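You operate a simulated robot arm through the tools that you are given. There is no shell and no other tool.

The job below is to be done with a simulated two-armed robot. You get a single attempt, and the scene is never put back.

TASK
Check the grey gauge against the tester: green tray if they agree, yellow tray if not.
Fine: gauge on the white post, white port knob open, vent shut, pump to about 60 kPa; vent before lifting it off; leave port and vent open.

The check looks at the end state, three seconds after you hand in, the way a careful person would. Anything else that was tipped, shoved, dropped, spilled or broken makes it a failure.

THE ROBOT
Two 7-joint arms with four-finger grippers on one trunk that stands fixed in place. Base frame: the origin is at the foot of the trunk, x ahead of it, y to its left, z up; the work surface is at about z = 0.86. Readings come in m, rad, newtons and seconds.
The left shoulder is at [0.04, 0.181, 1.279], the right one opposite. With the tool pointing down near the work surface each hand reaches from about 0.26 to 0.82 m from the base axis, measured 20 degrees to its own side. Payload 3.67 kg a hand.
The tool frame of a hand sits at the grasp point between the pads (the TCP): z along the fingers, y along the line on which they close. The tips reach 0.028 m beyond it. The gripper opens to 0.112 m; its body begins 0.073 m behind the TCP.
Orientation is that of the tool frame in the base frame, as a unit quaternion [x, y, z, w]. With the fingers straight down and closing along the base's y, the tool's x points along the base's -x, its y along +y and its z along -z.

THE INTERFACE
- The arms move only by the tool step_arm. It takes "left_motion", "right_motion" or both (then of equal length, played together; a hand with none holds still); each is a list of rows, each an object (a shift or turn left out is 0, a gripper value left out holds the last) with "slide": the shift along the tool's x, y, z in cm, a list of three; "dr": the turn, a rotation vector about the tool's x, y, z in rad, a list of three; "claw": the opening, from 0 (shut) to 1 (fully open). In form: [{"slide": [x, y, z], "dr": [rx, ry, rz], "claw": claw}, ...]. A call has 1 to 20 rows; each row is the pose to reach, as a shift and turn from the pose commanded when the call began, along the tool's axes at that moment. Each row takes 0.2 s and may step no farther than 0.05 m and 0.15 rad from the row before; otherwise, or with a gripper value out of range, the whole call is refused. Where a pose cannot be reached the arm comes as near as it can. A force on the tool above 40 N (or 10 N above the force at the start of the call, whichever is more), or a blocked arm, ends the call early, and 0.2 s more pass. The fingers move at their own pace (about 0.0724 m/s each) and stop on an object; they squeeze with about 34 N. The grip force told is the motor's: it shows also when the fingers shut on nothing. Time passes only in rows, and 0.2 s behind the last, so rows that repeat a pose let the fingers close. The reply holds the time, the measured pose of the TCP, the force on the tool along the base axes, the opening and the grip force, in the units named above and with some noise, with the torque about the TCP (base axes, N m) and any sound that the robot's microphone picked up.
- Cameras (640 x 400 px; columns grow to the right, rows downward): "scene" is now at [0.1039, 0.021, 1.5007]; the picture's right is [0.28, -0.96, 0.00], its down [-0.62, -0.18, -0.77] and it looks along [0.74, 0.21, -0.64] (base axes); focal length 371 px, centre (320, 200). "left" rides on the left gripper at [0.06, 0.018, -0.104] in its tool frame; the picture's right is [-0.29, 0.96, 0.00], its down [-0.80, -0.24, -0.55] and it looks along [-0.53, -0.16, 0.83] (tool axes); focal length 234 px, centre (320, 200). "right" rides on the right gripper at [0.06, -0.018, -0.104] in its tool frame; the picture's right is [0.29, 0.96, 0.00], its down [-0.80, 0.24, -0.55] and it looks along [-0.53, 0.16, 0.83] (tool axes); focal length 234 px, centre (320, 200). There is no depth. A picture from a camera that has moved, and an enlarged one, comes with that camera's place and axes in the base frame and with its lens.
- grab_frame(camera): a new picture of that camera. The clock stands still meanwhile.
- slide_trunk(by): moves the trunk up (or, below 0, down) by that many m; the arms and the scene camera ride with it, the base frame stays. It gives what a move gives, with no picture.
- turn_head(pan, tilt): turns the head with the scene camera to pan (to the left, within 1.501 rad either way) and tilt (down, from -0.506 to 1.204), counted from straight ahead of the robot. It gives what a move gives.
- inspect(camera, box): a new picture of the part [left, top, right, bottom] of that camera's present view, enlarged. The clock stands still meanwhile.
- hand_in(): hands the job in; it is judged then, once.

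Places have to be worked out from the pictures, the camera data and where the tool is seen. Open the grippers and draw the arms clear of the work before you hand the job in, unless the task says otherwise.

The tools are called as name(argument=value, ...) on one line, values as JSON. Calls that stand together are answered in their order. step_arm: Moves the arms, as the interface text tells. Its arguments: {"type":"object","properties":{"left_motion":{"type":"array","items":{"type":"object","properties":{"slide":{"type":"array","items":{"type":"number"}},"dr":{"type":"array","items":{"type":"number"}},"claw":{"type":"number"}}}},"right_motion":{"type":"array","items":{"type":"object","properties":{"slide":{"type":"array","items":{"type":"number"}},"dr":{"type":"array","items":{"type":"number"}},"claw":{"type":"number"}}}}},"required":[]} The other tools are called the same way: slide_trunk (by) moves the trunk up or down; turn_head (pan, tilt) turns the head that bears the scene camera; grab_frame (camera) takes a picture; inspect (camera, box) takes an enlarged picture of a part of a camera's view; hand_in () hands the job in.

At the start:

```text
time: 0.0
left_position: [0.4034, 0.3066, 1.1487]
left_ee_rot: [-0.002, 1.0, 0.001, 0.0]
left_force: [0.9, -0.2, 0.0]
left_ft_torque: [0.0, 0.01, 0.01]
left_width: 0.1121
left_grip_force: 0.0
right_position: [0.5713, -0.122, 1.1619]
right_ee_rot: [0.0, 1.0, 0.0, 0.0]
right_force: [-0.4, -0.6, -0.5]
right_ft_torque: [-0.01, -0.01, -0.03]
right_width: 0.1122
right_grip_force: 0.1
trunk travel left (down, up): [-0.4, 0.114]
head pan, tilt (commanded): [0.281, 0.695]
```

scene: 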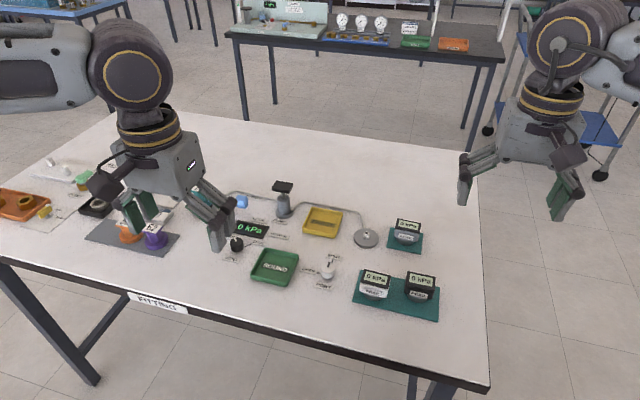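
right: 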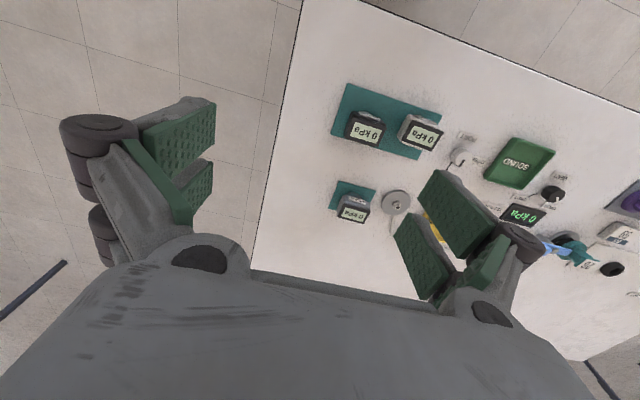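
left: 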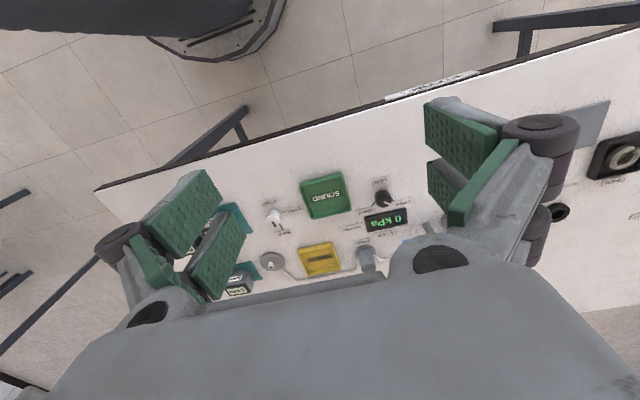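

I start by looking closely at the scene to identify gauges, posts, knobs and trays.

inspect(camera="scene", box=[200, 170, 360, 300])

inspect(camera="scene", box=[300, 200, 460, 330])

inspect(camera="scene", box=[0, 150, 200, 280])

inspect(camera="right", box=[320, 70, 640, 290])

inspect(camera="left", box=[200, 150, 440, 300])

```text
3.08 times, centred on (280, 235) of scene
camera zoom: at [0.1039, 0.021, 1.5007], right [0.28, -0.96, 0.0], down [-0.62, -0.18, -0.77], along [0.74, 0.21, -0.64], focal length 1142 px, centre (443, 92)
```

zoom: 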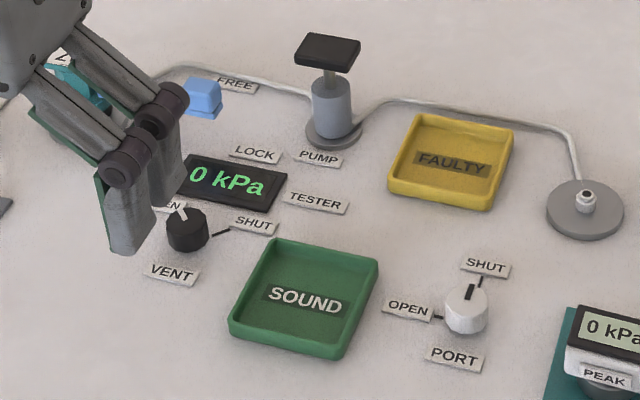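

```text
3.08 times, centred on (380, 265) of scene
camera zoom: at [0.1039, 0.021, 1.5007], right [0.28, -0.96, 0.0], down [-0.62, -0.18, -0.77], along [0.74, 0.21, -0.64], focal length 1142 px, centre (135, 0)
```

zoom: 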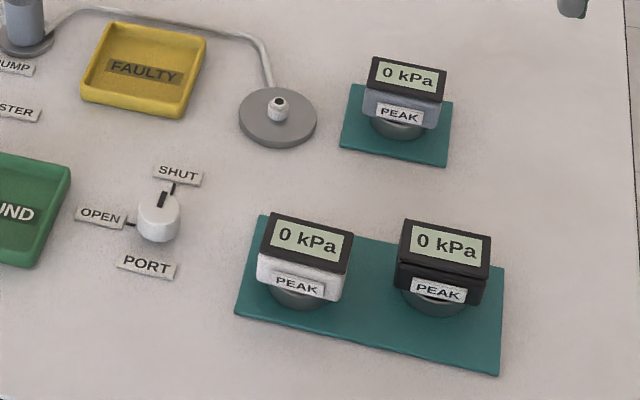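

```text
3.08 times, centred on (100, 215) of scene
camera zoom: at [0.1039, 0.021, 1.5007], right [0.28, -0.96, 0.0], down [-0.62, -0.18, -0.77], along [0.74, 0.21, -0.64], focal length 1142 px, centre (997, 154)
```

zoom: 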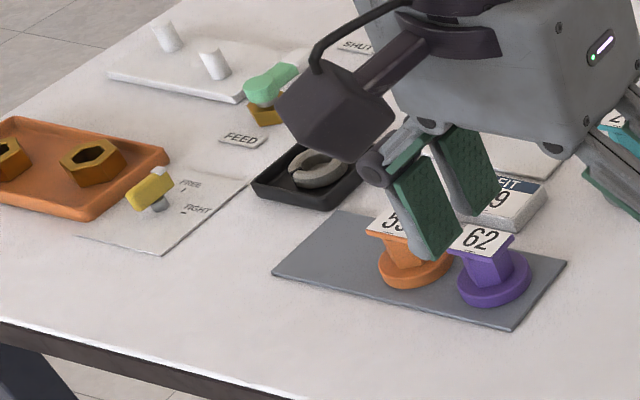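

```text
1.82 times, centred on (480, 180) of right
camera zoom: at [0.5114, -0.1397, 1.2658], right [-0.29, 0.96, 0.0], down [0.8, 0.24, 0.55], along [0.53, 0.16, -0.83], focal length 426 px, centre (29, 236)
```

zoom: 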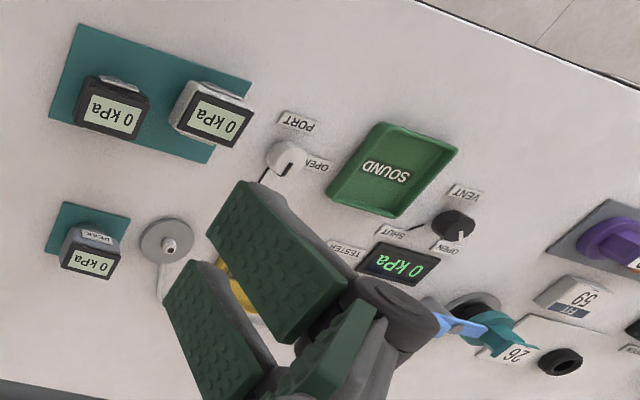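

```text
2.67 times, centred on (320, 225) of left
camera zoom: at [0.3445, 0.3244, 1.2521], right [0.29, 0.96, 0.0], down [0.8, -0.24, 0.55], along [0.53, -0.16, -0.83], focal length 624 px, centre (320, 133)
```

zoom: 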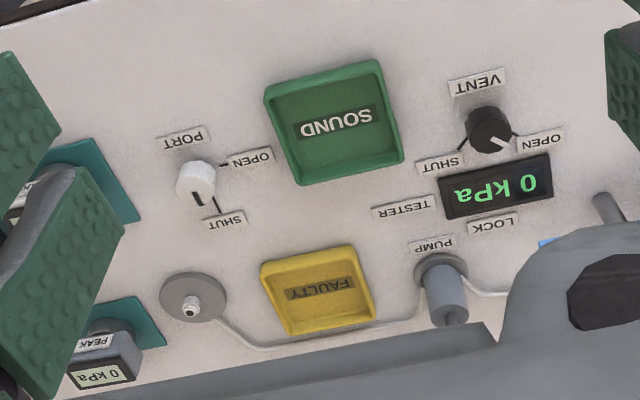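

Left arm blocks the view of the pump/vent area. I move it out to the left to get a clean look at the pump, lock and vent.

step_arm(left_motion=[{"slide": [0, 4, 0]}, {"slide": [0, 8, 0]}, {"slide": [0, 12, 0]}, {"slide": [0, 16, 0]}, {"slide": [0, 20, 0]}, {"slide": [0, 24, 0]}])

inspect(camera="scene", box=[190, 170, 310, 270])

grab_frame(camera="scene")

```text
time: 1.4
left_position: [0.4035, 0.5476, 1.1459]
left_ee_rot: [-0.001, 1.0, 0.0, -0.001]
left_force: [-0.2, 0.2, -0.4]
left_ft_torque: [-0.01, 0.02, -0.01]
left_width: 0.1122
left_grip_force: 0.1
right_position: [0.5724, -0.1217, 1.1623]
right_ee_rot: [0.001, 1.0, -0.001, 0.0]
right_force: [-0.1, -0.2, 0.1]
right_ft_torque: [0.0, 0.03, 0.0]
right_width: 0.1121
right_grip_force: 0.1
trunk travel left (down, up): [-0.4, 0.114]
head pan, tilt (commanded): [0.281, 0.695]
```

```text
4.00 times, centred on (250, 220) of scene
camera zoom: at [0.104, 0.0217, 1.5007], right [0.28, -0.96, 0.0], down [-0.62, -0.18, -0.77], along [0.74, 0.21, -0.64], focal length 1484 px, centre (600, 120)
```

zoom: 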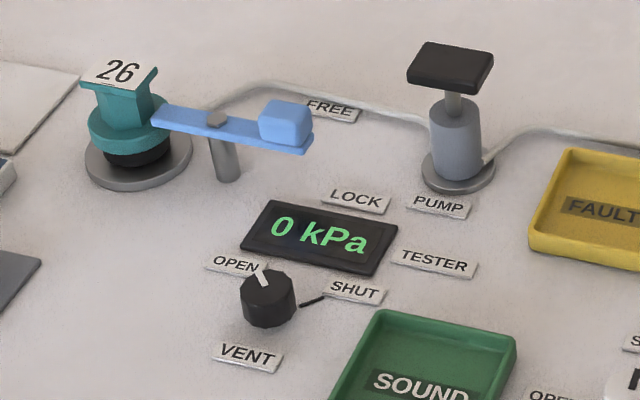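

```text
taken
camera scene: at [0.104, 0.0217, 1.5007], right [0.28, -0.96, 0.0], down [-0.62, -0.18, -0.77], along [0.74, 0.21, -0.64], focal length 371 px, centre (320, 200)
```

scene: 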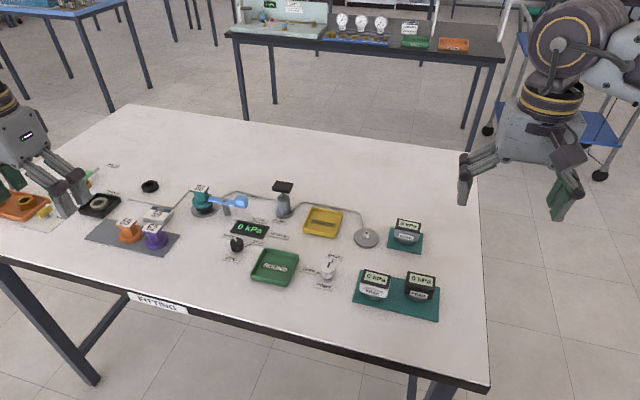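

The scene is clear: vent knob (black, at about [0.617,0.37]) is OPEN, port knob (white, [0.604,0.148]) is SHUT, post at [0.729,0.088], pump [0.764,0.304], grey gauge about [0.744,-0.005]. I bring the right hand above the grey gauge to look at it with the wrist camera.

step_arm(right_motion=[{"slide": [-2.5, 2.3, 2.8]}, {"slide": [-5, 4.6, 5.6]}, {"slide": [-7.5, 6.9, 8.4]}, {"slide": [-9.8, 9.2, 11]}])

grab_frame(camera="right")

grab_frame(camera="left")

```text
time: 2.4
left_position: [0.4041, 0.5477, 1.1469]
left_ee_rot: [-0.001, 1.0, -0.001, 0.0]
left_force: [0.2, 0.6, -0.5]
left_ft_torque: [-0.03, 0.03, 0.05]
left_width: 0.1124
left_grip_force: 0.1
right_position: [0.6704, -0.0278, 1.0513]
right_ee_rot: [0.0, 1.0, -0.001, 0.0]
right_force: [0.4, 0.4, 0.0]
right_ft_torque: [-0.03, 0.0, 0.01]
right_width: 0.1119
right_grip_force: 0.0
trunk travel left (down, up): [-0.4, 0.114]
head pan, tilt (commanded): [0.281, 0.695]
```

```text
taken
camera right: at [0.6107, -0.0453, 1.1545], right [-0.29, 0.96, 0.0], down [0.8, 0.24, 0.55], along [0.53, 0.16, -0.83], focal length 234 px, centre (320, 200)
```

right: 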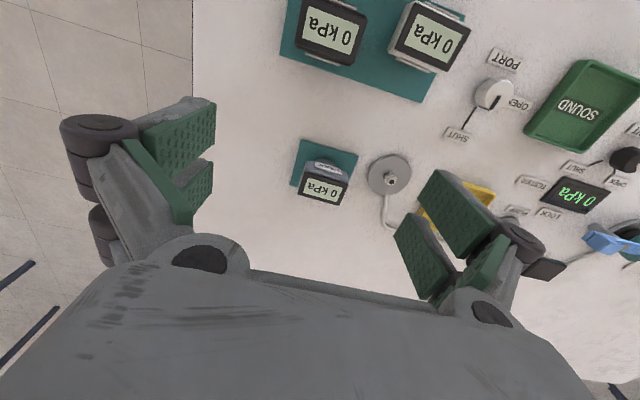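

```text
taken
camera left: at [0.3449, 0.5652, 1.2516], right [0.29, 0.96, 0.0], down [0.8, -0.24, 0.55], along [0.53, -0.16, -0.83], focal length 234 px, centre (320, 200)
```

left: 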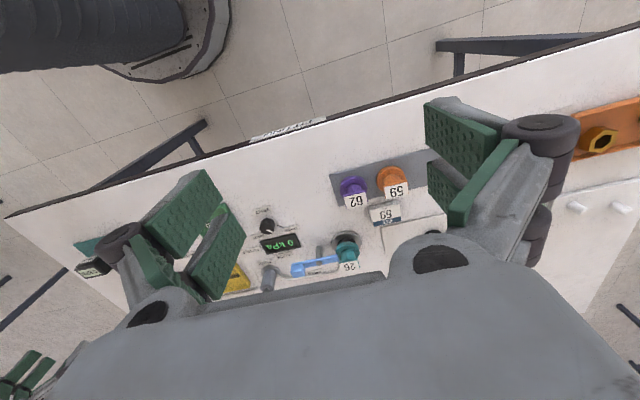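

inspect(camera="right", box=[260, 110, 440, 240])

inspect(camera="left", box=[240, 150, 440, 290])

inspect(camera="scene", box=[345, 205, 435, 265])

```text
3.08 times, centred on (350, 175) of right
camera zoom: at [0.6107, -0.0453, 1.1545], right [-0.29, 0.96, 0.0], down [0.8, 0.24, 0.55], along [0.53, 0.16, -0.83], focal length 720 px, centre (228, 277)
```

zoom: 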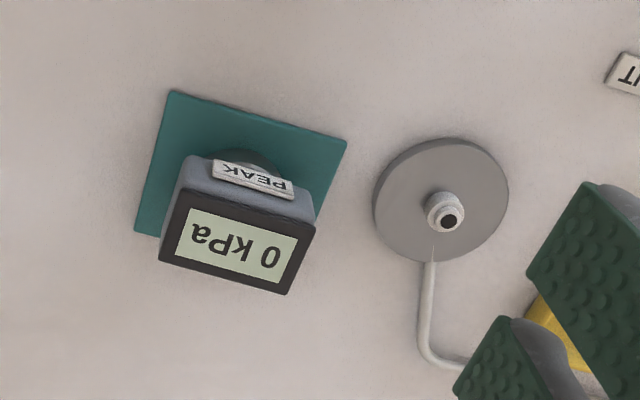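

```text
2.86 times, centred on (340, 220) of left
camera zoom: at [0.3449, 0.5652, 1.2516], right [0.29, 0.96, 0.0], down [0.8, -0.24, 0.55], along [0.53, -0.16, -0.83], focal length 669 px, centre (263, 143)
```

zoom: 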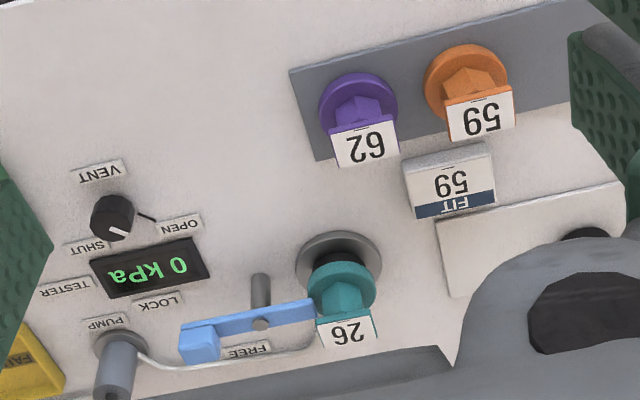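

```text
6.67 times, centred on (390, 235) of scene
camera zoom: at [0.1055, 0.0231, 1.5006], right [0.28, -0.96, 0.0], down [-0.62, -0.18, -0.77], along [0.74, 0.21, -0.64], focal length 2474 px, centre (-147, -33)
```

zoom: 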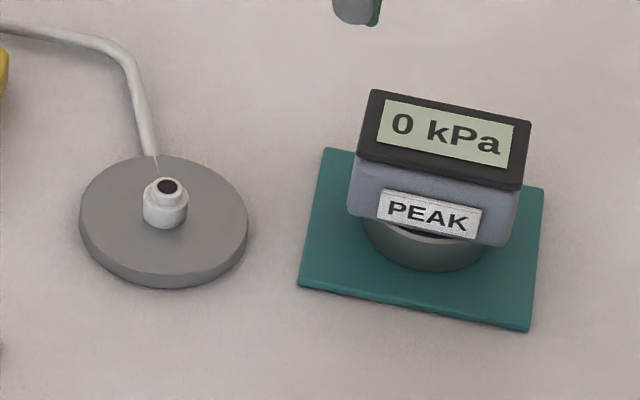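

I take closer looks at the gripper fingers, the vent knob pointer, and the fitting lever to understand dimensions.

inspect(camera="scene", box=[360, 60, 560, 260])

inspect(camera="scene", box=[215, 215, 275, 265])

inspect(camera="scene", box=[310, 245, 350, 295])

inspect(camera="scene", box=[185, 170, 305, 240])

```text
2.00 times, centred on (460, 160) of scene
camera zoom: at [0.1055, 0.0231, 1.5006], right [0.28, -0.96, 0.0], down [-0.62, -0.18, -0.77], along [0.74, 0.21, -0.64], focal length 742 px, centre (40, 280)
```

zoom: 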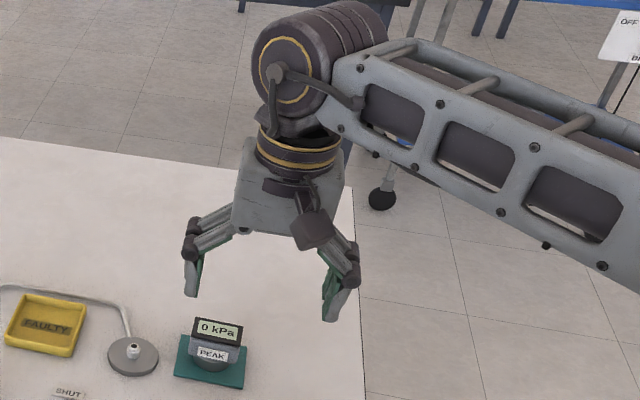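

```text
8.00 times, centred on (245, 240) of scene
camera zoom: at [0.1055, 0.0231, 1.5006], right [0.28, -0.96, 0.0], down [-0.62, -0.18, -0.77], along [0.74, 0.21, -0.64], focal length 2968 px, centre (920, -120)
```

zoom: 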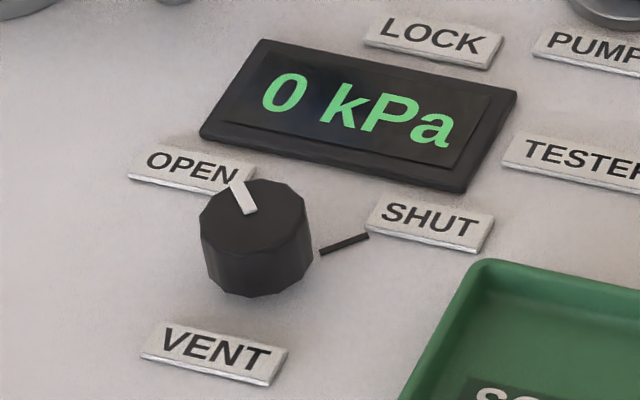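

```text
8.00 times, centred on (330, 270) of scene
camera zoom: at [0.1055, 0.0231, 1.5006], right [0.28, -0.96, 0.0], down [-0.62, -0.18, -0.77], along [0.74, 0.21, -0.64], focal length 2968 px, centre (240, -360)
```

zoom: 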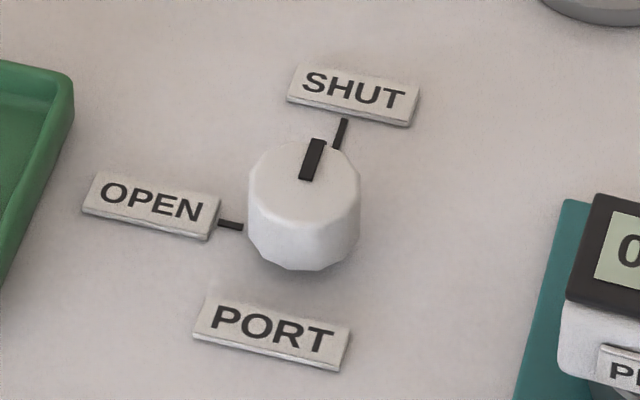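

```text
5.33 times, centred on (245, 205) of scene
camera zoom: at [0.1055, 0.0231, 1.5006], right [0.28, -0.96, 0.0], down [-0.62, -0.18, -0.77], along [0.74, 0.21, -0.64], focal length 1979 px, centre (720, 173)
```

zoom: 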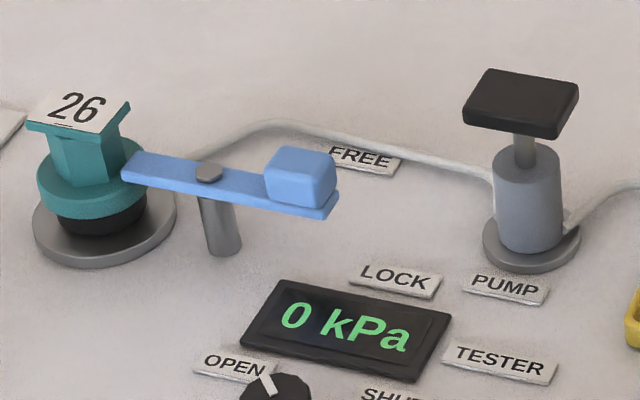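

Geometry is clear now. I move the right hand to hover above the grey gauge at about [0.750, -0.002, 0.985] and check alignment.

step_arm(right_motion=[{"slide": [-2.7, 0.9, 2.2]}, {"slide": [-5.4, 1.8, 4.4]}, {"slide": [-7.9, 2.6, 6.6]}])

grab_frame(camera="right")

inspect(camera="scene", box=[340, 140, 480, 270])

```text
time: 3.2
left_position: [0.4008, 0.5494, 1.1467]
left_ee_rot: [-0.001, 1.0, -0.002, 0.002]
left_force: [-1.0, 1.4, -0.6]
left_ft_torque: [-0.1, -0.08, 0.02]
left_width: 0.1122
left_grip_force: 0.2
right_position: [0.741, 0.0119, 0.9889]
right_ee_rot: [-0.017, 1.0, -0.001, 0.002]
right_force: [4.5, -6.6, -1.7]
right_ft_torque: [0.65, 0.36, -0.03]
right_width: 0.112
right_grip_force: 0.2
trunk travel left (down, up): [-0.4, 0.114]
head pan, tilt (commanded): [0.281, 0.695]
```

```text
taken
camera right: at [0.681, -0.0077, 1.0923], right [-0.32, 0.95, 0.0], down [0.79, 0.27, 0.56], along [0.53, 0.18, -0.83], focal length 234 px, centre (320, 200)
```

right: 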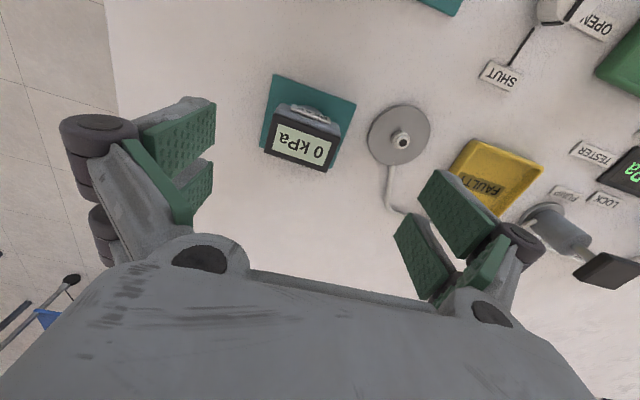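

```text
3.08 times, centred on (410, 205) of scene
camera zoom: at [0.1017, 0.0264, 1.5008], right [0.28, -0.96, 0.0], down [-0.61, -0.18, -0.77], along [0.74, 0.21, -0.64], focal length 1142 px, centre (43, 185)
```

zoom: 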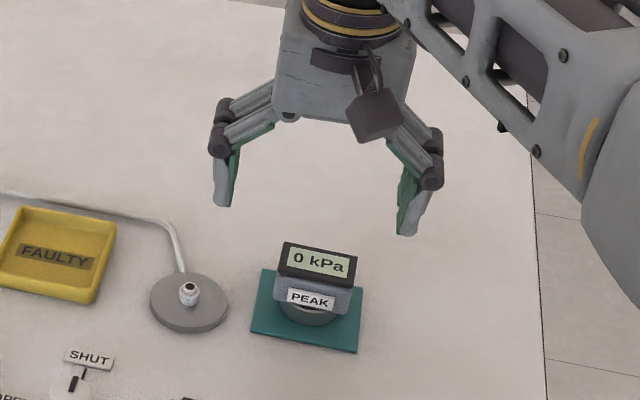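

The measured pose is off from the commanded one with a small force; I hold a moment and re-read before doing anything further.

step_arm(right_motion=[{"slide": [0, 0, 0]}, {"slide": [0, 0, 0]}, {"slide": [0, 0, 0]}])

grab_frame(camera="scene")

grab_frame(camera="right")

```text
time: 4.0
left_position: [0.4024, 0.5452, 1.1483]
left_ee_rot: [-0.002, 1.0, -0.001, 0.0]
left_force: [0.2, 0.9, 1.2]
left_ft_torque: [0.02, 0.02, 0.03]
left_width: 0.1119
left_grip_force: 0.1
right_position: [0.748, -0.0052, 0.9872]
right_ee_rot: [0.0, 1.0, 0.0, 0.0]
right_force: [0.6, -0.4, -0.5]
right_ft_torque: [0.04, 0.02, -0.01]
right_width: 0.1121
right_grip_force: 0.0
trunk travel left (down, up): [-0.4, 0.114]
head pan, tilt (commanded): [0.281, 0.695]
```

```text
taken
camera scene: at [0.1044, 0.0202, 1.5007], right [0.28, -0.96, 0.0], down [-0.62, -0.18, -0.77], along [0.74, 0.21, -0.64], focal length 371 px, centre (320, 200)
```

scene: 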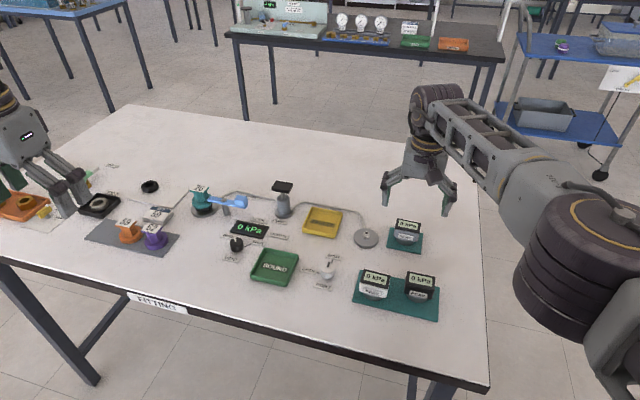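

```text
taken
camera right: at [0.6872, -0.0228, 1.0904], right [-0.29, 0.96, 0.0], down [0.8, 0.24, 0.55], along [0.53, 0.16, -0.83], focal length 234 px, centre (320, 200)
```

right: 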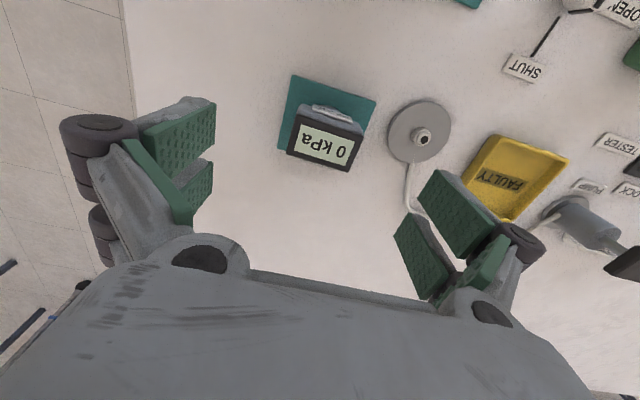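

The pose settled (just motion lag). The gauge is centred under the hand; I lower slowly to TCP z≈0.905 with the fingers open.

step_arm(right_motion=[{"slide": [-0.1, 0.2, 1.5]}, {"slide": [-0.2, 0.4, 3]}, {"slide": [-0.2, 0.4, 4.5]}, {"slide": [-0.2, 0.4, 6]}, {"slide": [-0.2, 0.4, 7.2]}, {"slide": [-0.2, 0.4, 8.2]}, {"slide": [-0.2, 0.4, 8.2]}, {"slide": [-0.2, 0.4, 8.2]}])

grab_frame(camera="right")

inspect(camera="scene", box=[350, 170, 470, 270])

```text
time: 5.8
left_position: [0.402, 0.5454, 1.1475]
left_ee_rot: [-0.002, 1.0, -0.001, 0.001]
left_force: [0.2, 0.1, -0.7]
left_ft_torque: [0.02, -0.05, 0.01]
left_width: 0.1118
left_grip_force: 0.1
right_position: [0.734, -0.006, 0.9064]
right_ee_rot: [0.0, 1.0, 0.0, 0.0]
right_force: [-0.6, 0.4, -0.3]
right_ft_torque: [-0.01, 0.0, -0.03]
right_width: 0.1118
right_grip_force: 0.0
right hand out of reach, approached as far as the arm can: row 1, 2, 3, 4, 5, 6, 7, 8
trunk travel left (down, up): [-0.4, 0.114]
head pan, tilt (commanded): [0.281, 0.695]
```

```text
taken
camera right: at [0.6741, -0.0248, 1.0096], right [-0.29, 0.96, 0.0], down [0.8, 0.24, 0.55], along [0.53, 0.16, -0.83], focal length 234 px, centre (320, 200)
```

right: 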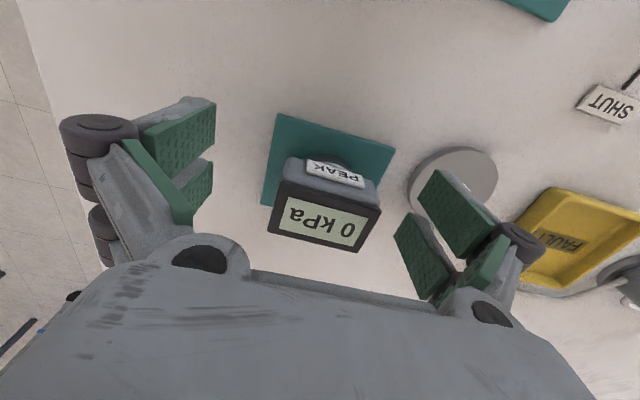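

```text
4.00 times, centred on (410, 220) of scene
camera zoom: at [0.1038, 0.0214, 1.5007], right [0.28, -0.96, 0.0], down [-0.62, -0.18, -0.77], along [0.74, 0.21, -0.64], focal length 1484 px, centre (-40, 120)
```

zoom: 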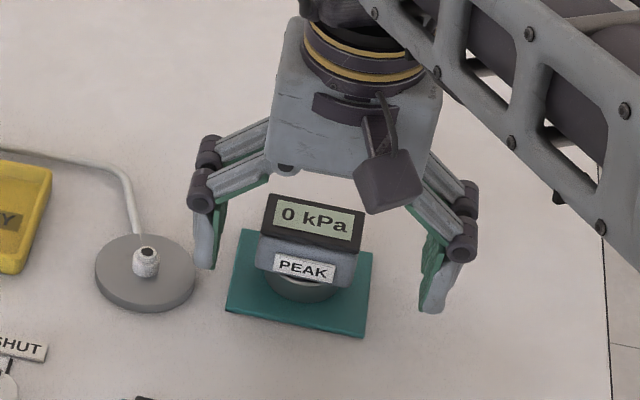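

The arm hits its reach limit at low z with the trunk this high. I'll raise both hands, then lower the trunk ~0.13 m to gain forward reach.

step_arm(right_motion=[{"slide": [0, 0, -2.5]}, {"slide": [0, 0, -5]}, {"slide": [0, 0, -8]}, {"slide": [1, 0, -11]}, {"slide": [2, 0, -14]}, {"slide": [3, 0, -17]}, {"slide": [3, 0, -20]}, {"slide": [3, 0, -20]}], left_motion=[{"slide": [0, 0, -1]}, {"slide": [0, 0, -2]}, {"slide": [0, 0, -4]}, {"slide": [0, 0, -6]}, {"slide": [0, 0, -8]}, {"slide": [0, 0, -10]}, {"slide": [0, 0, -10]}, {"slide": [0, 0, -10]}])

slide_trunk(by=-0.13)

grab_frame(camera="scene")

```text
time: 7.6
left_position: [0.4078, 0.544, 1.2389]
left_ee_rot: [-0.002, 1.0, -0.001, 0.001]
left_force: [-0.6, 0.7, -0.3]
left_ft_torque: [0.04, -0.01, 0.0]
left_width: 0.1119
left_grip_force: 0.0
left hand out of reach, approached as far as the arm can: row 6, 7, 8
right_position: [0.7041, -0.0057, 1.1059]
right_ee_rot: [0.0, 1.0, 0.0, 0.0]
right_force: [0.4, 0.0, -0.2]
right_ft_torque: [-0.01, 0.01, 0.0]
right_width: 0.112
right_grip_force: 0.1
trunk travel left (down, up): [-0.4, 0.114]
head pan, tilt (commanded): [0.281, 0.695]
```

```text
time: 9.2
left_position: [0.4068, 0.5443, 1.1099]
left_ee_rot: [-0.002, 1.0, -0.001, 0.004]
left_force: [0.4, 0.7, 0.4]
left_ft_torque: [-0.01, 0.01, 0.0]
left_width: 0.1118
left_grip_force: 0.1
right_position: [0.706, -0.0066, 0.9764]
right_ee_rot: [0.0, 1.0, 0.0, 0.0]
right_force: [0.7, -0.8, 0.0]
right_ft_torque: [0.0, 0.03, 0.02]
right_width: 0.1122
right_grip_force: 0.0
trunk travel left (down, up): [-0.27, 0.244]
head pan, tilt (commanded): [0.281, 0.695]
```

```text
taken
camera scene: at [0.1038, 0.0211, 1.3713], right [0.28, -0.96, 0.0], down [-0.62, -0.18, -0.77], along [0.74, 0.21, -0.64], focal length 371 px, centre (320, 200)
```

scene: 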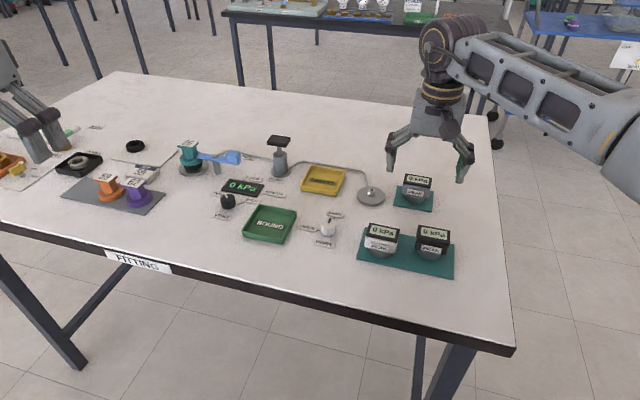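

Trunk is lowered; right hand at [0.706,-0.007,0.976]. I move forward over the gauge and lower to TCP z≈0.906.

step_arm(right_motion=[{"slide": [-1.5, 0.2, 0]}, {"slide": [-3, 0.4, 0]}, {"slide": [-4.4, 0.6, 0]}, {"slide": [-4.4, 0.6, 1.5]}, {"slide": [-4.4, 0.6, 3]}, {"slide": [-4.4, 0.6, 4.5]}, {"slide": [-4.4, 0.6, 6]}, {"slide": [-4.4, 0.6, 7]}, {"slide": [-4.4, 0.6, 7]}, {"slide": [-4.4, 0.6, 7]}])

grab_frame(camera="right")

inspect(camera="scene", box=[350, 110, 490, 220])

```text
time: 11.4
left_position: [0.4071, 0.5426, 1.11]
left_ee_rot: [-0.002, 1.0, -0.001, 0.003]
left_force: [0.1, -0.6, 0.7]
left_ft_torque: [0.0, -0.01, 0.03]
left_width: 0.112
left_grip_force: 0.1
right_position: [0.7487, -0.0012, 0.9071]
right_ee_rot: [0.001, 1.0, 0.0, 0.0]
right_force: [-1.6, 0.4, -0.4]
right_ft_torque: [0.01, 0.03, -0.01]
right_width: 0.1119
right_grip_force: 0.1
trunk travel left (down, up): [-0.27, 0.244]
head pan, tilt (commanded): [0.281, 0.695]
```

```text
taken
camera right: at [0.6889, -0.0183, 1.0101], right [-0.29, 0.96, 0.0], down [0.8, 0.24, 0.55], along [0.53, 0.16, -0.83], focal length 234 px, centre (320, 200)
```

right: 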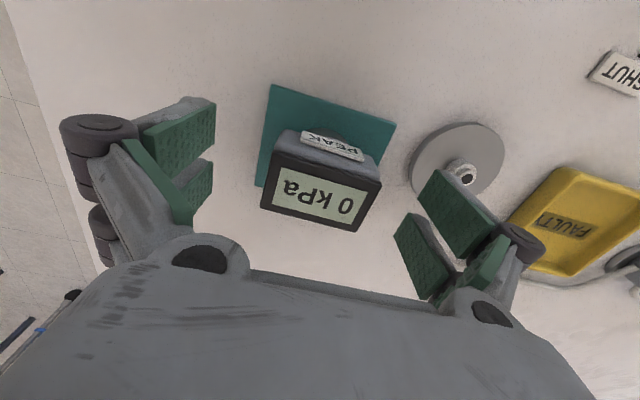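

```text
3.64 times, centred on (420, 165) of scene
camera zoom: at [0.1039, 0.0212, 1.3713], right [0.28, -0.96, 0.0], down [-0.62, -0.18, -0.77], along [0.74, 0.21, -0.64], focal length 1349 px, centre (-44, 327)
```

zoom: 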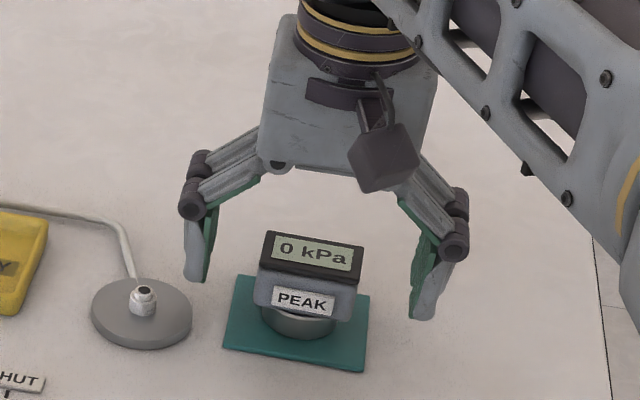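

The fingers straddle the gauge evenly. I zoom in before closing to determine where the gauge's round base sits relative to the hand.

inspect(camera="scene", box=[370, 170, 450, 220])

inspect(camera="right", box=[240, 70, 520, 250])

```text
8.00 times, centred on (410, 195) of scene
camera zoom: at [0.1039, 0.0212, 1.3713], right [0.28, -0.96, 0.0], down [-0.62, -0.18, -0.77], along [0.74, 0.21, -0.64], focal length 2968 px, centre (-400, 240)
```

zoom: 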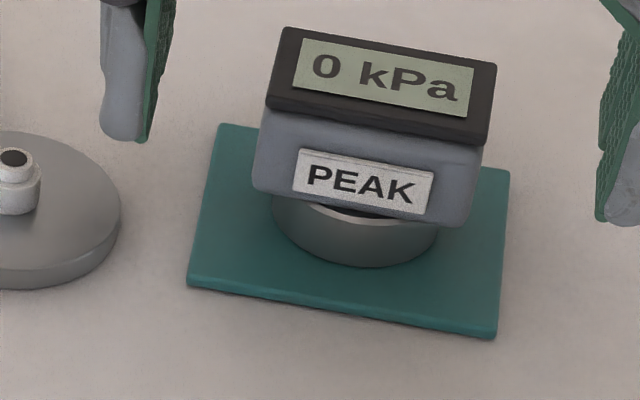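

```text
2.22 times, centred on (380, 160) of right
camera zoom: at [0.6889, -0.0183, 1.0101], right [-0.29, 0.96, 0.0], down [0.8, 0.24, 0.55], along [0.53, 0.16, -0.83], focal length 520 px, centre (187, 289)
```

zoom: 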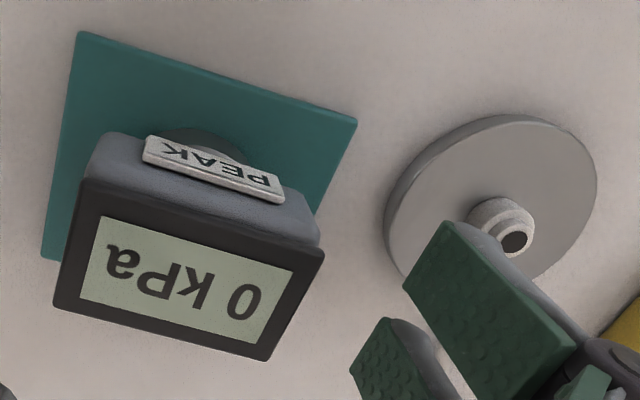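

Gauge base centre is about [0.753,-0.003]; grip is well placed on the box sides. I close the fingers.

step_arm(right_motion=[{"claw": 0.6}, {"claw": 0.35}, {"claw": 0.1}, {"claw": 0.1}, {"claw": 0.1}, {"claw": 0.1}])

inspect(camera="scene", box=[370, 150, 470, 220])

grab_frame(camera="right")

```text
time: 12.8
left_position: [0.4062, 0.5445, 1.1095]
left_ee_rot: [-0.003, 1.0, -0.001, 0.003]
left_force: [0.6, -0.4, -0.4]
left_ft_torque: [-0.01, -0.02, -0.02]
left_width: 0.112
left_grip_force: 0.1
right_position: [0.7489, -0.0005, 0.906]
right_ee_rot: [0.0, 1.0, 0.0, 0.0]
right_force: [-0.8, 0.7, 1.0]
right_ft_torque: [-0.02, -0.03, 0.04]
right_width: 0.0555
right_grip_force: 33.9
trunk travel left (down, up): [-0.27, 0.244]
head pan, tilt (commanded): [0.281, 0.695]
```

```text
5.71 times, centred on (420, 185) of scene
camera zoom: at [0.1039, 0.0213, 1.3713], right [0.28, -0.96, 0.0], down [-0.62, -0.18, -0.77], along [0.74, 0.21, -0.64], focal length 2120 px, centre (-251, 286)
```

zoom: 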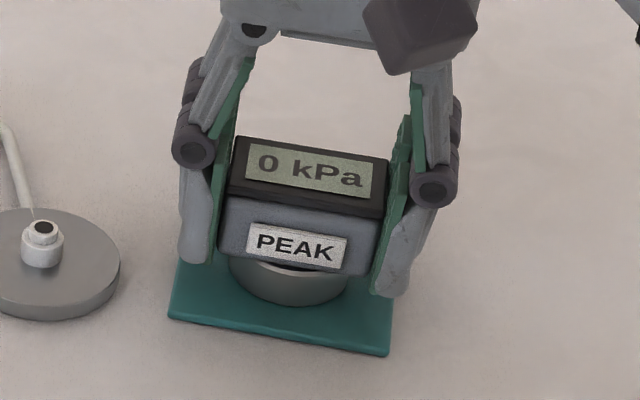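

```text
taken
camera right: at [0.6888, -0.0183, 1.0102], right [-0.29, 0.96, 0.0], down [0.8, 0.24, 0.55], along [0.53, 0.16, -0.83], focal length 234 px, centre (320, 200)
```

right: 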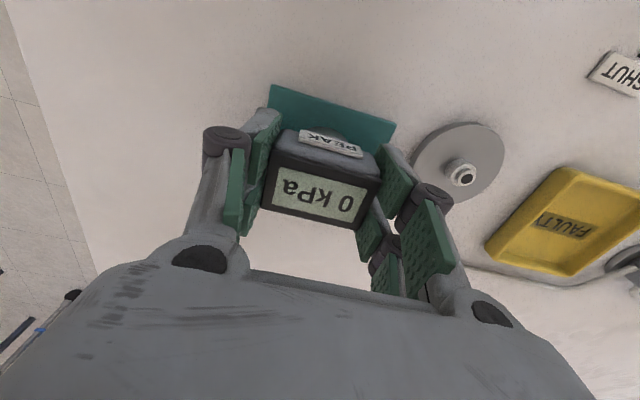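

Gripped at 5.55 cm with 34 N. I lift slowly by 6 cm and check that the gauge and its base come along.

step_arm(right_motion=[{"slide": [0, 0, -0.5]}, {"slide": [0, 0, -1.5]}, {"slide": [0, 0, -3]}, {"slide": [0, 0, -4.5]}, {"slide": [0, 0, -6]}, {"slide": [0, 0, -6]}, {"slide": [0, 0, -6]}])

inspect(camera="scene", box=[350, 120, 470, 220])

grab_frame(camera="right")

```text
time: 14.4
left_position: [0.4067, 0.5448, 1.1094]
left_ee_rot: [-0.002, 1.0, -0.001, 0.003]
left_force: [0.3, 1.1, 0.1]
left_ft_torque: [0.06, 0.0, -0.01]
left_width: 0.1121
left_grip_force: 0.1
right_position: [0.7488, -0.0017, 0.9657]
right_ee_rot: [0.0, 1.0, 0.0, -0.001]
right_force: [-0.3, -0.2, -0.9]
right_ft_torque: [0.0, -0.01, -0.01]
right_width: 0.0554
right_grip_force: 34.8
trunk travel left (down, up): [-0.27, 0.244]
head pan, tilt (commanded): [0.281, 0.695]
```

```text
4.00 times, centred on (410, 170) of scene
camera zoom: at [0.1039, 0.0213, 1.3712], right [0.28, -0.96, 0.0], down [-0.62, -0.18, -0.77], along [0.74, 0.21, -0.64], focal length 1484 px, centre (-40, 320)
```

zoom: 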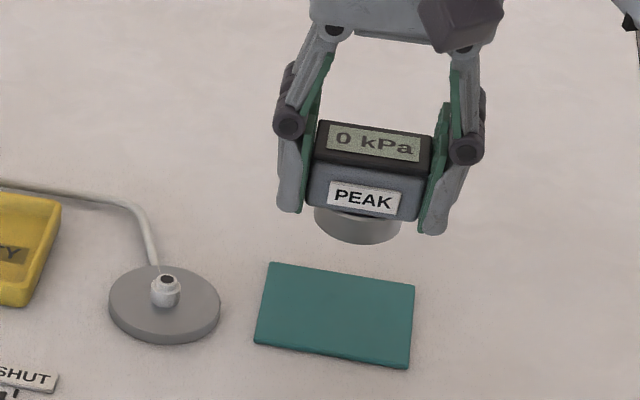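

```text
taken
camera right: at [0.6881, -0.0185, 1.0698], right [-0.29, 0.96, 0.0], down [0.8, 0.24, 0.55], along [0.53, 0.16, -0.83], focal length 234 px, centre (320, 200)
```

right: 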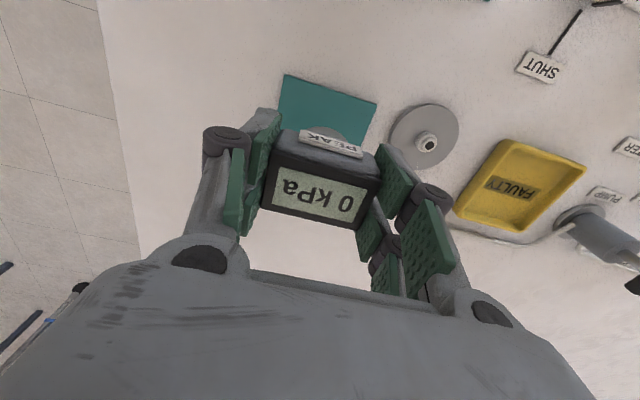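

The gauge lifts cleanly with its collar. The post is at about [0.7295, 0.088] (top z≈0.88) and the collar is roughly 7 mm ahead of my TCP; I carry it over to hover above the post.

step_arm(right_motion=[{"slide": [0.4, 1.5, 0]}, {"slide": [0.9, 3.2, 0]}, {"slide": [1.4, 5, 0]}, {"slide": [1.9, 6.8, 0]}, {"slide": [2.3, 8.2, 0]}, {"slide": [2.6, 9.0, 0]}, {"slide": [2.6, 9.0, 0]}, {"slide": [2.6, 9.0, 0]}])

inspect(camera="scene", box=[310, 120, 430, 220])

grab_frame(camera="right")

grab_frame(camera="left")

```text
time: 16.2
left_position: [0.4066, 0.5433, 1.1119]
left_ee_rot: [-0.001, 1.0, 0.0, 0.004]
left_force: [0.5, 0.2, 0.6]
left_ft_torque: [-0.02, 0.02, 0.0]
left_width: 0.112
left_grip_force: 0.1
right_position: [0.7108, 0.0846, 0.9682]
right_ee_rot: [0.0, 1.0, 0.0, 0.0]
right_force: [-0.7, 1.4, -1.6]
right_ft_torque: [0.02, -0.01, 0.03]
right_width: 0.0554
right_grip_force: 34.1
right hand out of reach, approached as far as the arm can: row 2, 3, 4, 5, 6, 7, 8
trunk travel left (down, up): [-0.27, 0.244]
head pan, tilt (commanded): [0.281, 0.695]
```

```text
4.00 times, centred on (370, 170) of scene
camera zoom: at [0.1041, 0.0209, 1.3712], right [0.28, -0.96, 0.0], down [-0.62, -0.18, -0.77], along [0.74, 0.21, -0.64], focal length 1484 px, centre (120, 320)
```

zoom: 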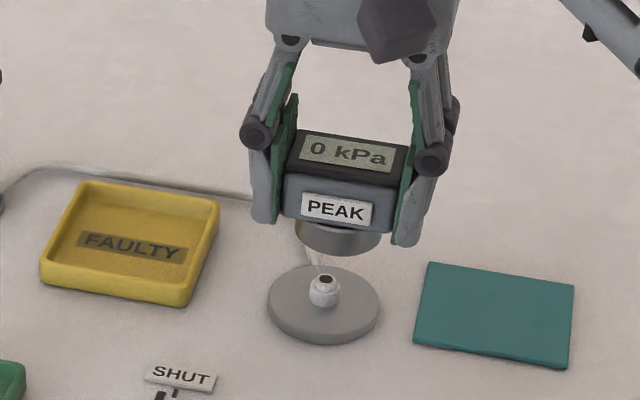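

```text
taken
camera right: at [0.6505, 0.0669, 1.0719], right [-0.29, 0.96, 0.0], down [0.8, 0.24, 0.55], along [0.53, 0.16, -0.83], focal length 234 px, centre (320, 200)
```

right: 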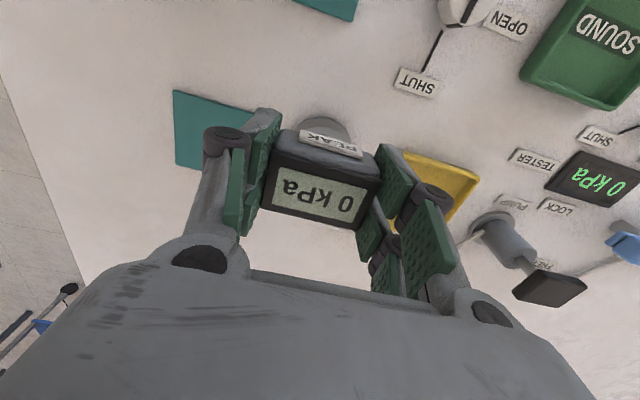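

```text
taken
camera left: at [0.3473, 0.5618, 1.2147], right [0.29, 0.96, 0.0], down [0.79, -0.24, 0.56], along [0.54, -0.16, -0.83], focal length 234 px, centre (320, 200)
```

left: 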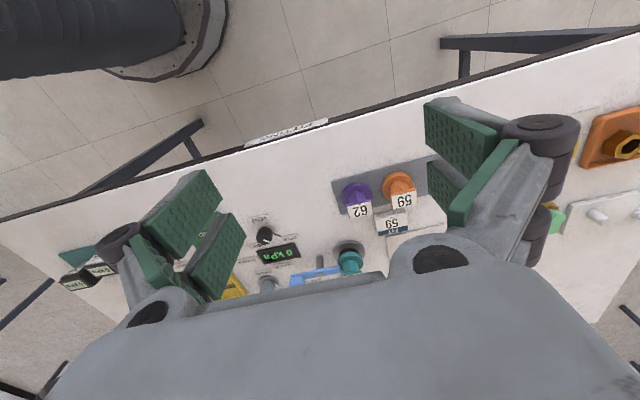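

The right arm cannot quite reach the post with the tool vertical (about 1 cm short), while the left arm can. I'll set the gauge down on a free table spot at about [0.69, 0.03] and hand it over to the left hand.

step_arm(right_motion=[{"slide": [0.7, -1.5, 0]}, {"slide": [1.4, -3, 0]}, {"slide": [2.0, -4.5, 0]}, {"slide": [2.2, -5.5, 0]}, {"slide": [2.2, -5.5, 0]}, {"slide": [2.2, -5.5, 1.5]}, {"slide": [2.2, -5.5, 3]}, {"slide": [2.2, -5.5, 4.5]}, {"slide": [2.2, -5.5, 4.5]}, {"slide": [2.2, -5.5, 4.5]}])

inspect(camera="scene", box=[330, 140, 450, 240])

grab_frame(camera="right")

```text
time: 18.4
left_position: [0.4071, 0.5444, 1.1106]
left_ee_rot: [-0.002, 1.0, 0.0, 0.004]
left_force: [0.4, 1.2, -0.7]
left_ft_torque: [0.01, -0.01, 0.02]
left_width: 0.112
left_grip_force: 0.1
right_position: [0.6886, 0.0307, 0.923]
right_ee_rot: [0.0, 1.0, 0.0, 0.0]
right_force: [0.6, -0.6, -1.0]
right_ft_torque: [0.01, -0.01, -0.03]
right_width: 0.0553
right_grip_force: 34.4
trunk travel left (down, up): [-0.27, 0.244]
head pan, tilt (commanded): [0.281, 0.695]
```

```text
4.00 times, centred on (390, 190) of scene
camera zoom: at [0.104, 0.0213, 1.3712], right [0.28, -0.96, 0.0], down [-0.62, -0.18, -0.77], along [0.74, 0.21, -0.64], focal length 1484 px, centre (40, 240)
```

zoom: 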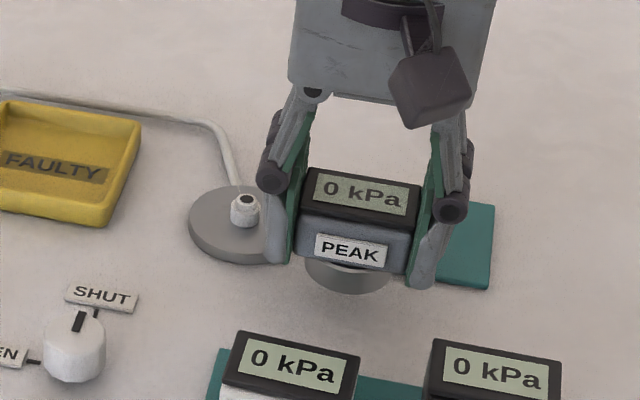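

```text
taken
camera right: at [0.6277, 0.0135, 1.0264], right [-0.29, 0.96, 0.0], down [0.8, 0.24, 0.55], along [0.53, 0.16, -0.83], focal length 234 px, centre (320, 200)
```

right: 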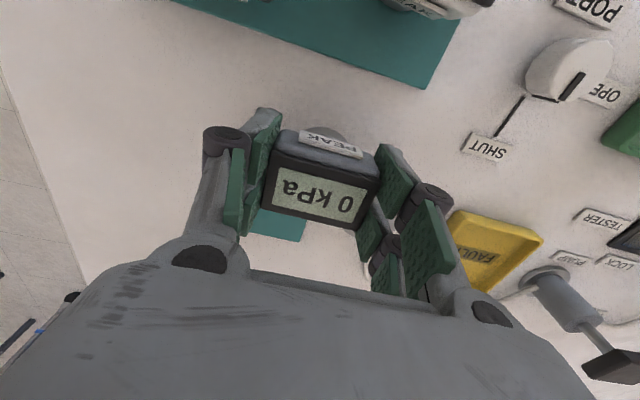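

I shift 2 cm right/1 cm back for more clearance from the disc, then lower gently until the collar touches the table.

step_arm(right_motion=[{"slide": [0.4, -1, 0]}, {"slide": [0.7, -2, 0]}, {"slide": [0.7, -2, 0]}, {"slide": [0.7, -2, 0.7]}, {"slide": [0.7, -2, 1.2]}, {"slide": [0.7, -2, 1.5]}, {"slide": [0.7, -2, 1.7]}, {"slide": [0.7, -2, 1.9]}, {"slide": [0.7, -2, 1.9]}])

inspect(camera="scene", box=[350, 150, 450, 230])

```text
time: 20.4
left_position: [0.4061, 0.5444, 1.1104]
left_ee_rot: [-0.002, 1.0, -0.001, 0.004]
left_force: [-0.9, -0.5, -1.0]
left_ft_torque: [-0.02, 0.02, -0.03]
left_width: 0.1118
left_grip_force: 0.0
right_position: [0.6817, 0.0102, 0.9032]
right_ee_rot: [0.001, 1.0, -0.001, 0.0]
right_force: [0.4, 0.1, -0.5]
right_ft_torque: [-0.01, -0.02, 0.0]
right_width: 0.0556
right_grip_force: 34.5
trunk travel left (down, up): [-0.27, 0.244]
head pan, tilt (commanded): [0.281, 0.695]
```

```text
5.00 times, centred on (400, 190) of scene
camera zoom: at [0.104, 0.0211, 1.3712], right [0.28, -0.96, 0.0], down [-0.62, -0.18, -0.77], along [0.74, 0.21, -0.64], focal length 1855 px, centre (-80, 250)
```

zoom: 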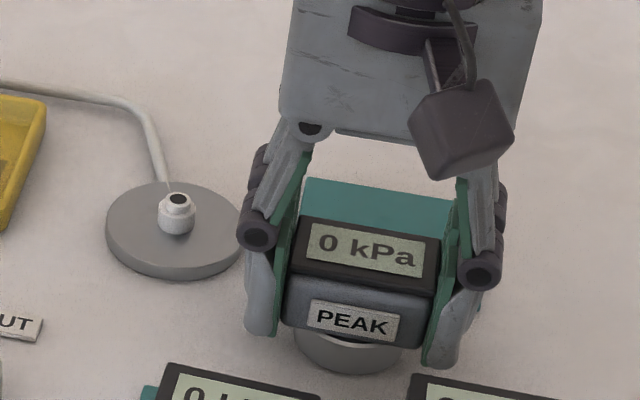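

No contact yet at z=0.903; I continue in small steps and watch the force.

step_arm(right_motion=[{"slide": [0, 0, 0.15]}, {"slide": [0, 0, 0.3]}, {"slide": [0, 0, 0.3]}])

```text
time: 21.2
left_position: [0.4063, 0.544, 1.1101]
left_ee_rot: [-0.002, 1.0, -0.001, 0.003]
left_force: [-0.4, -0.6, 0.1]
left_ft_torque: [-0.03, 0.03, 0.01]
left_width: 0.112
left_grip_force: 0.0
right_position: [0.6808, 0.0105, 0.9028]
right_ee_rot: [0.0, 1.0, 0.0, 0.001]
right_force: [-0.1, -0.9, 8.3]
right_ft_torque: [-0.21, -0.01, 0.01]
right_width: 0.0555
right_grip_force: 33.5
trunk travel left (down, up): [-0.27, 0.244]
head pan, tilt (commanded): [0.281, 0.695]
```

Contact felt (8 N). I open the fingers moderately and raise the right hand away, back to its own side.

step_arm(right_motion=[{"claw": 0.6}, {"claw": 0.7}, {"claw": 0.72}, {"slide": [0, 0, -1.5], "claw": 0.72}, {"slide": [0, 0, -3.5], "claw": 0.72}, {"slide": [0, 0, -6], "claw": 0.72}, {"slide": [0, 0, -9], "claw": 0.72}, {"slide": [2, -3, -11], "claw": 0.72}, {"slide": [4, -6, -12], "claw": 0.72}, {"slide": [6, -9, -12]}, {"slide": [8, -12, -12]}, {"slide": [10, -15, -12]}, {"slide": [12, -18, -12]}, {"slide": [12, -18, -12]}, {"slide": [12, -18, -12]}])

grab_frame(camera="scene")

inspect(camera="scene", box=[340, 140, 450, 230])

```text
time: 24.4
left_position: [0.4058, 0.5437, 1.1103]
left_ee_rot: [-0.002, 1.0, 0.0, 0.003]
left_force: [0.6, 0.5, 0.4]
left_ft_torque: [0.01, -0.02, -0.01]
left_width: 0.1121
left_grip_force: 0.0
right_position: [0.5606, -0.1701, 1.0208]
right_ee_rot: [-0.001, 1.0, 0.0, -0.001]
right_force: [0.7, -0.1, -0.1]
right_ft_torque: [0.01, 0.01, 0.04]
right_width: 0.0805
right_grip_force: 0.1
trunk travel left (down, up): [-0.27, 0.244]
head pan, tilt (commanded): [0.281, 0.695]
```

```text
taken
camera scene: at [0.1036, 0.0208, 1.3713], right [0.28, -0.96, 0.0], down [-0.62, -0.18, -0.77], along [0.74, 0.21, -0.64], focal length 371 px, centre (320, 200)
```

scene: 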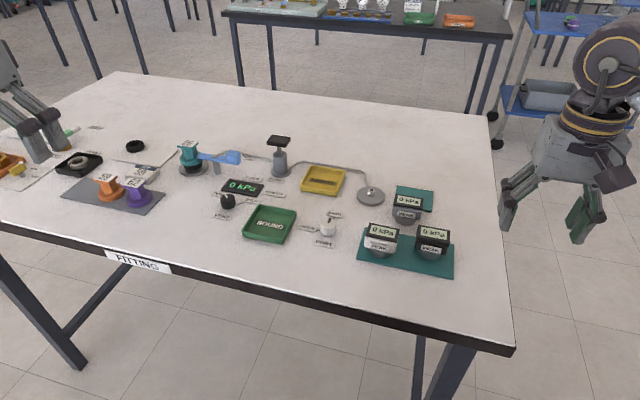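

```text
4.44 times, centred on (395, 185) of scene
camera zoom: at [0.1036, 0.0208, 1.3713], right [0.28, -0.96, 0.0], down [-0.62, -0.18, -0.77], along [0.74, 0.21, -0.64], focal length 1649 px, centre (-13, 267)
```

zoom: 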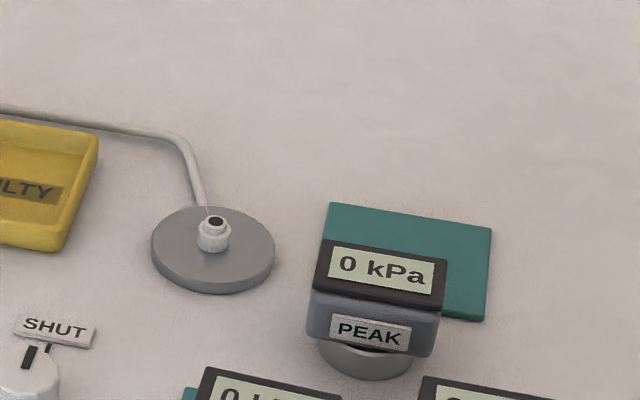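

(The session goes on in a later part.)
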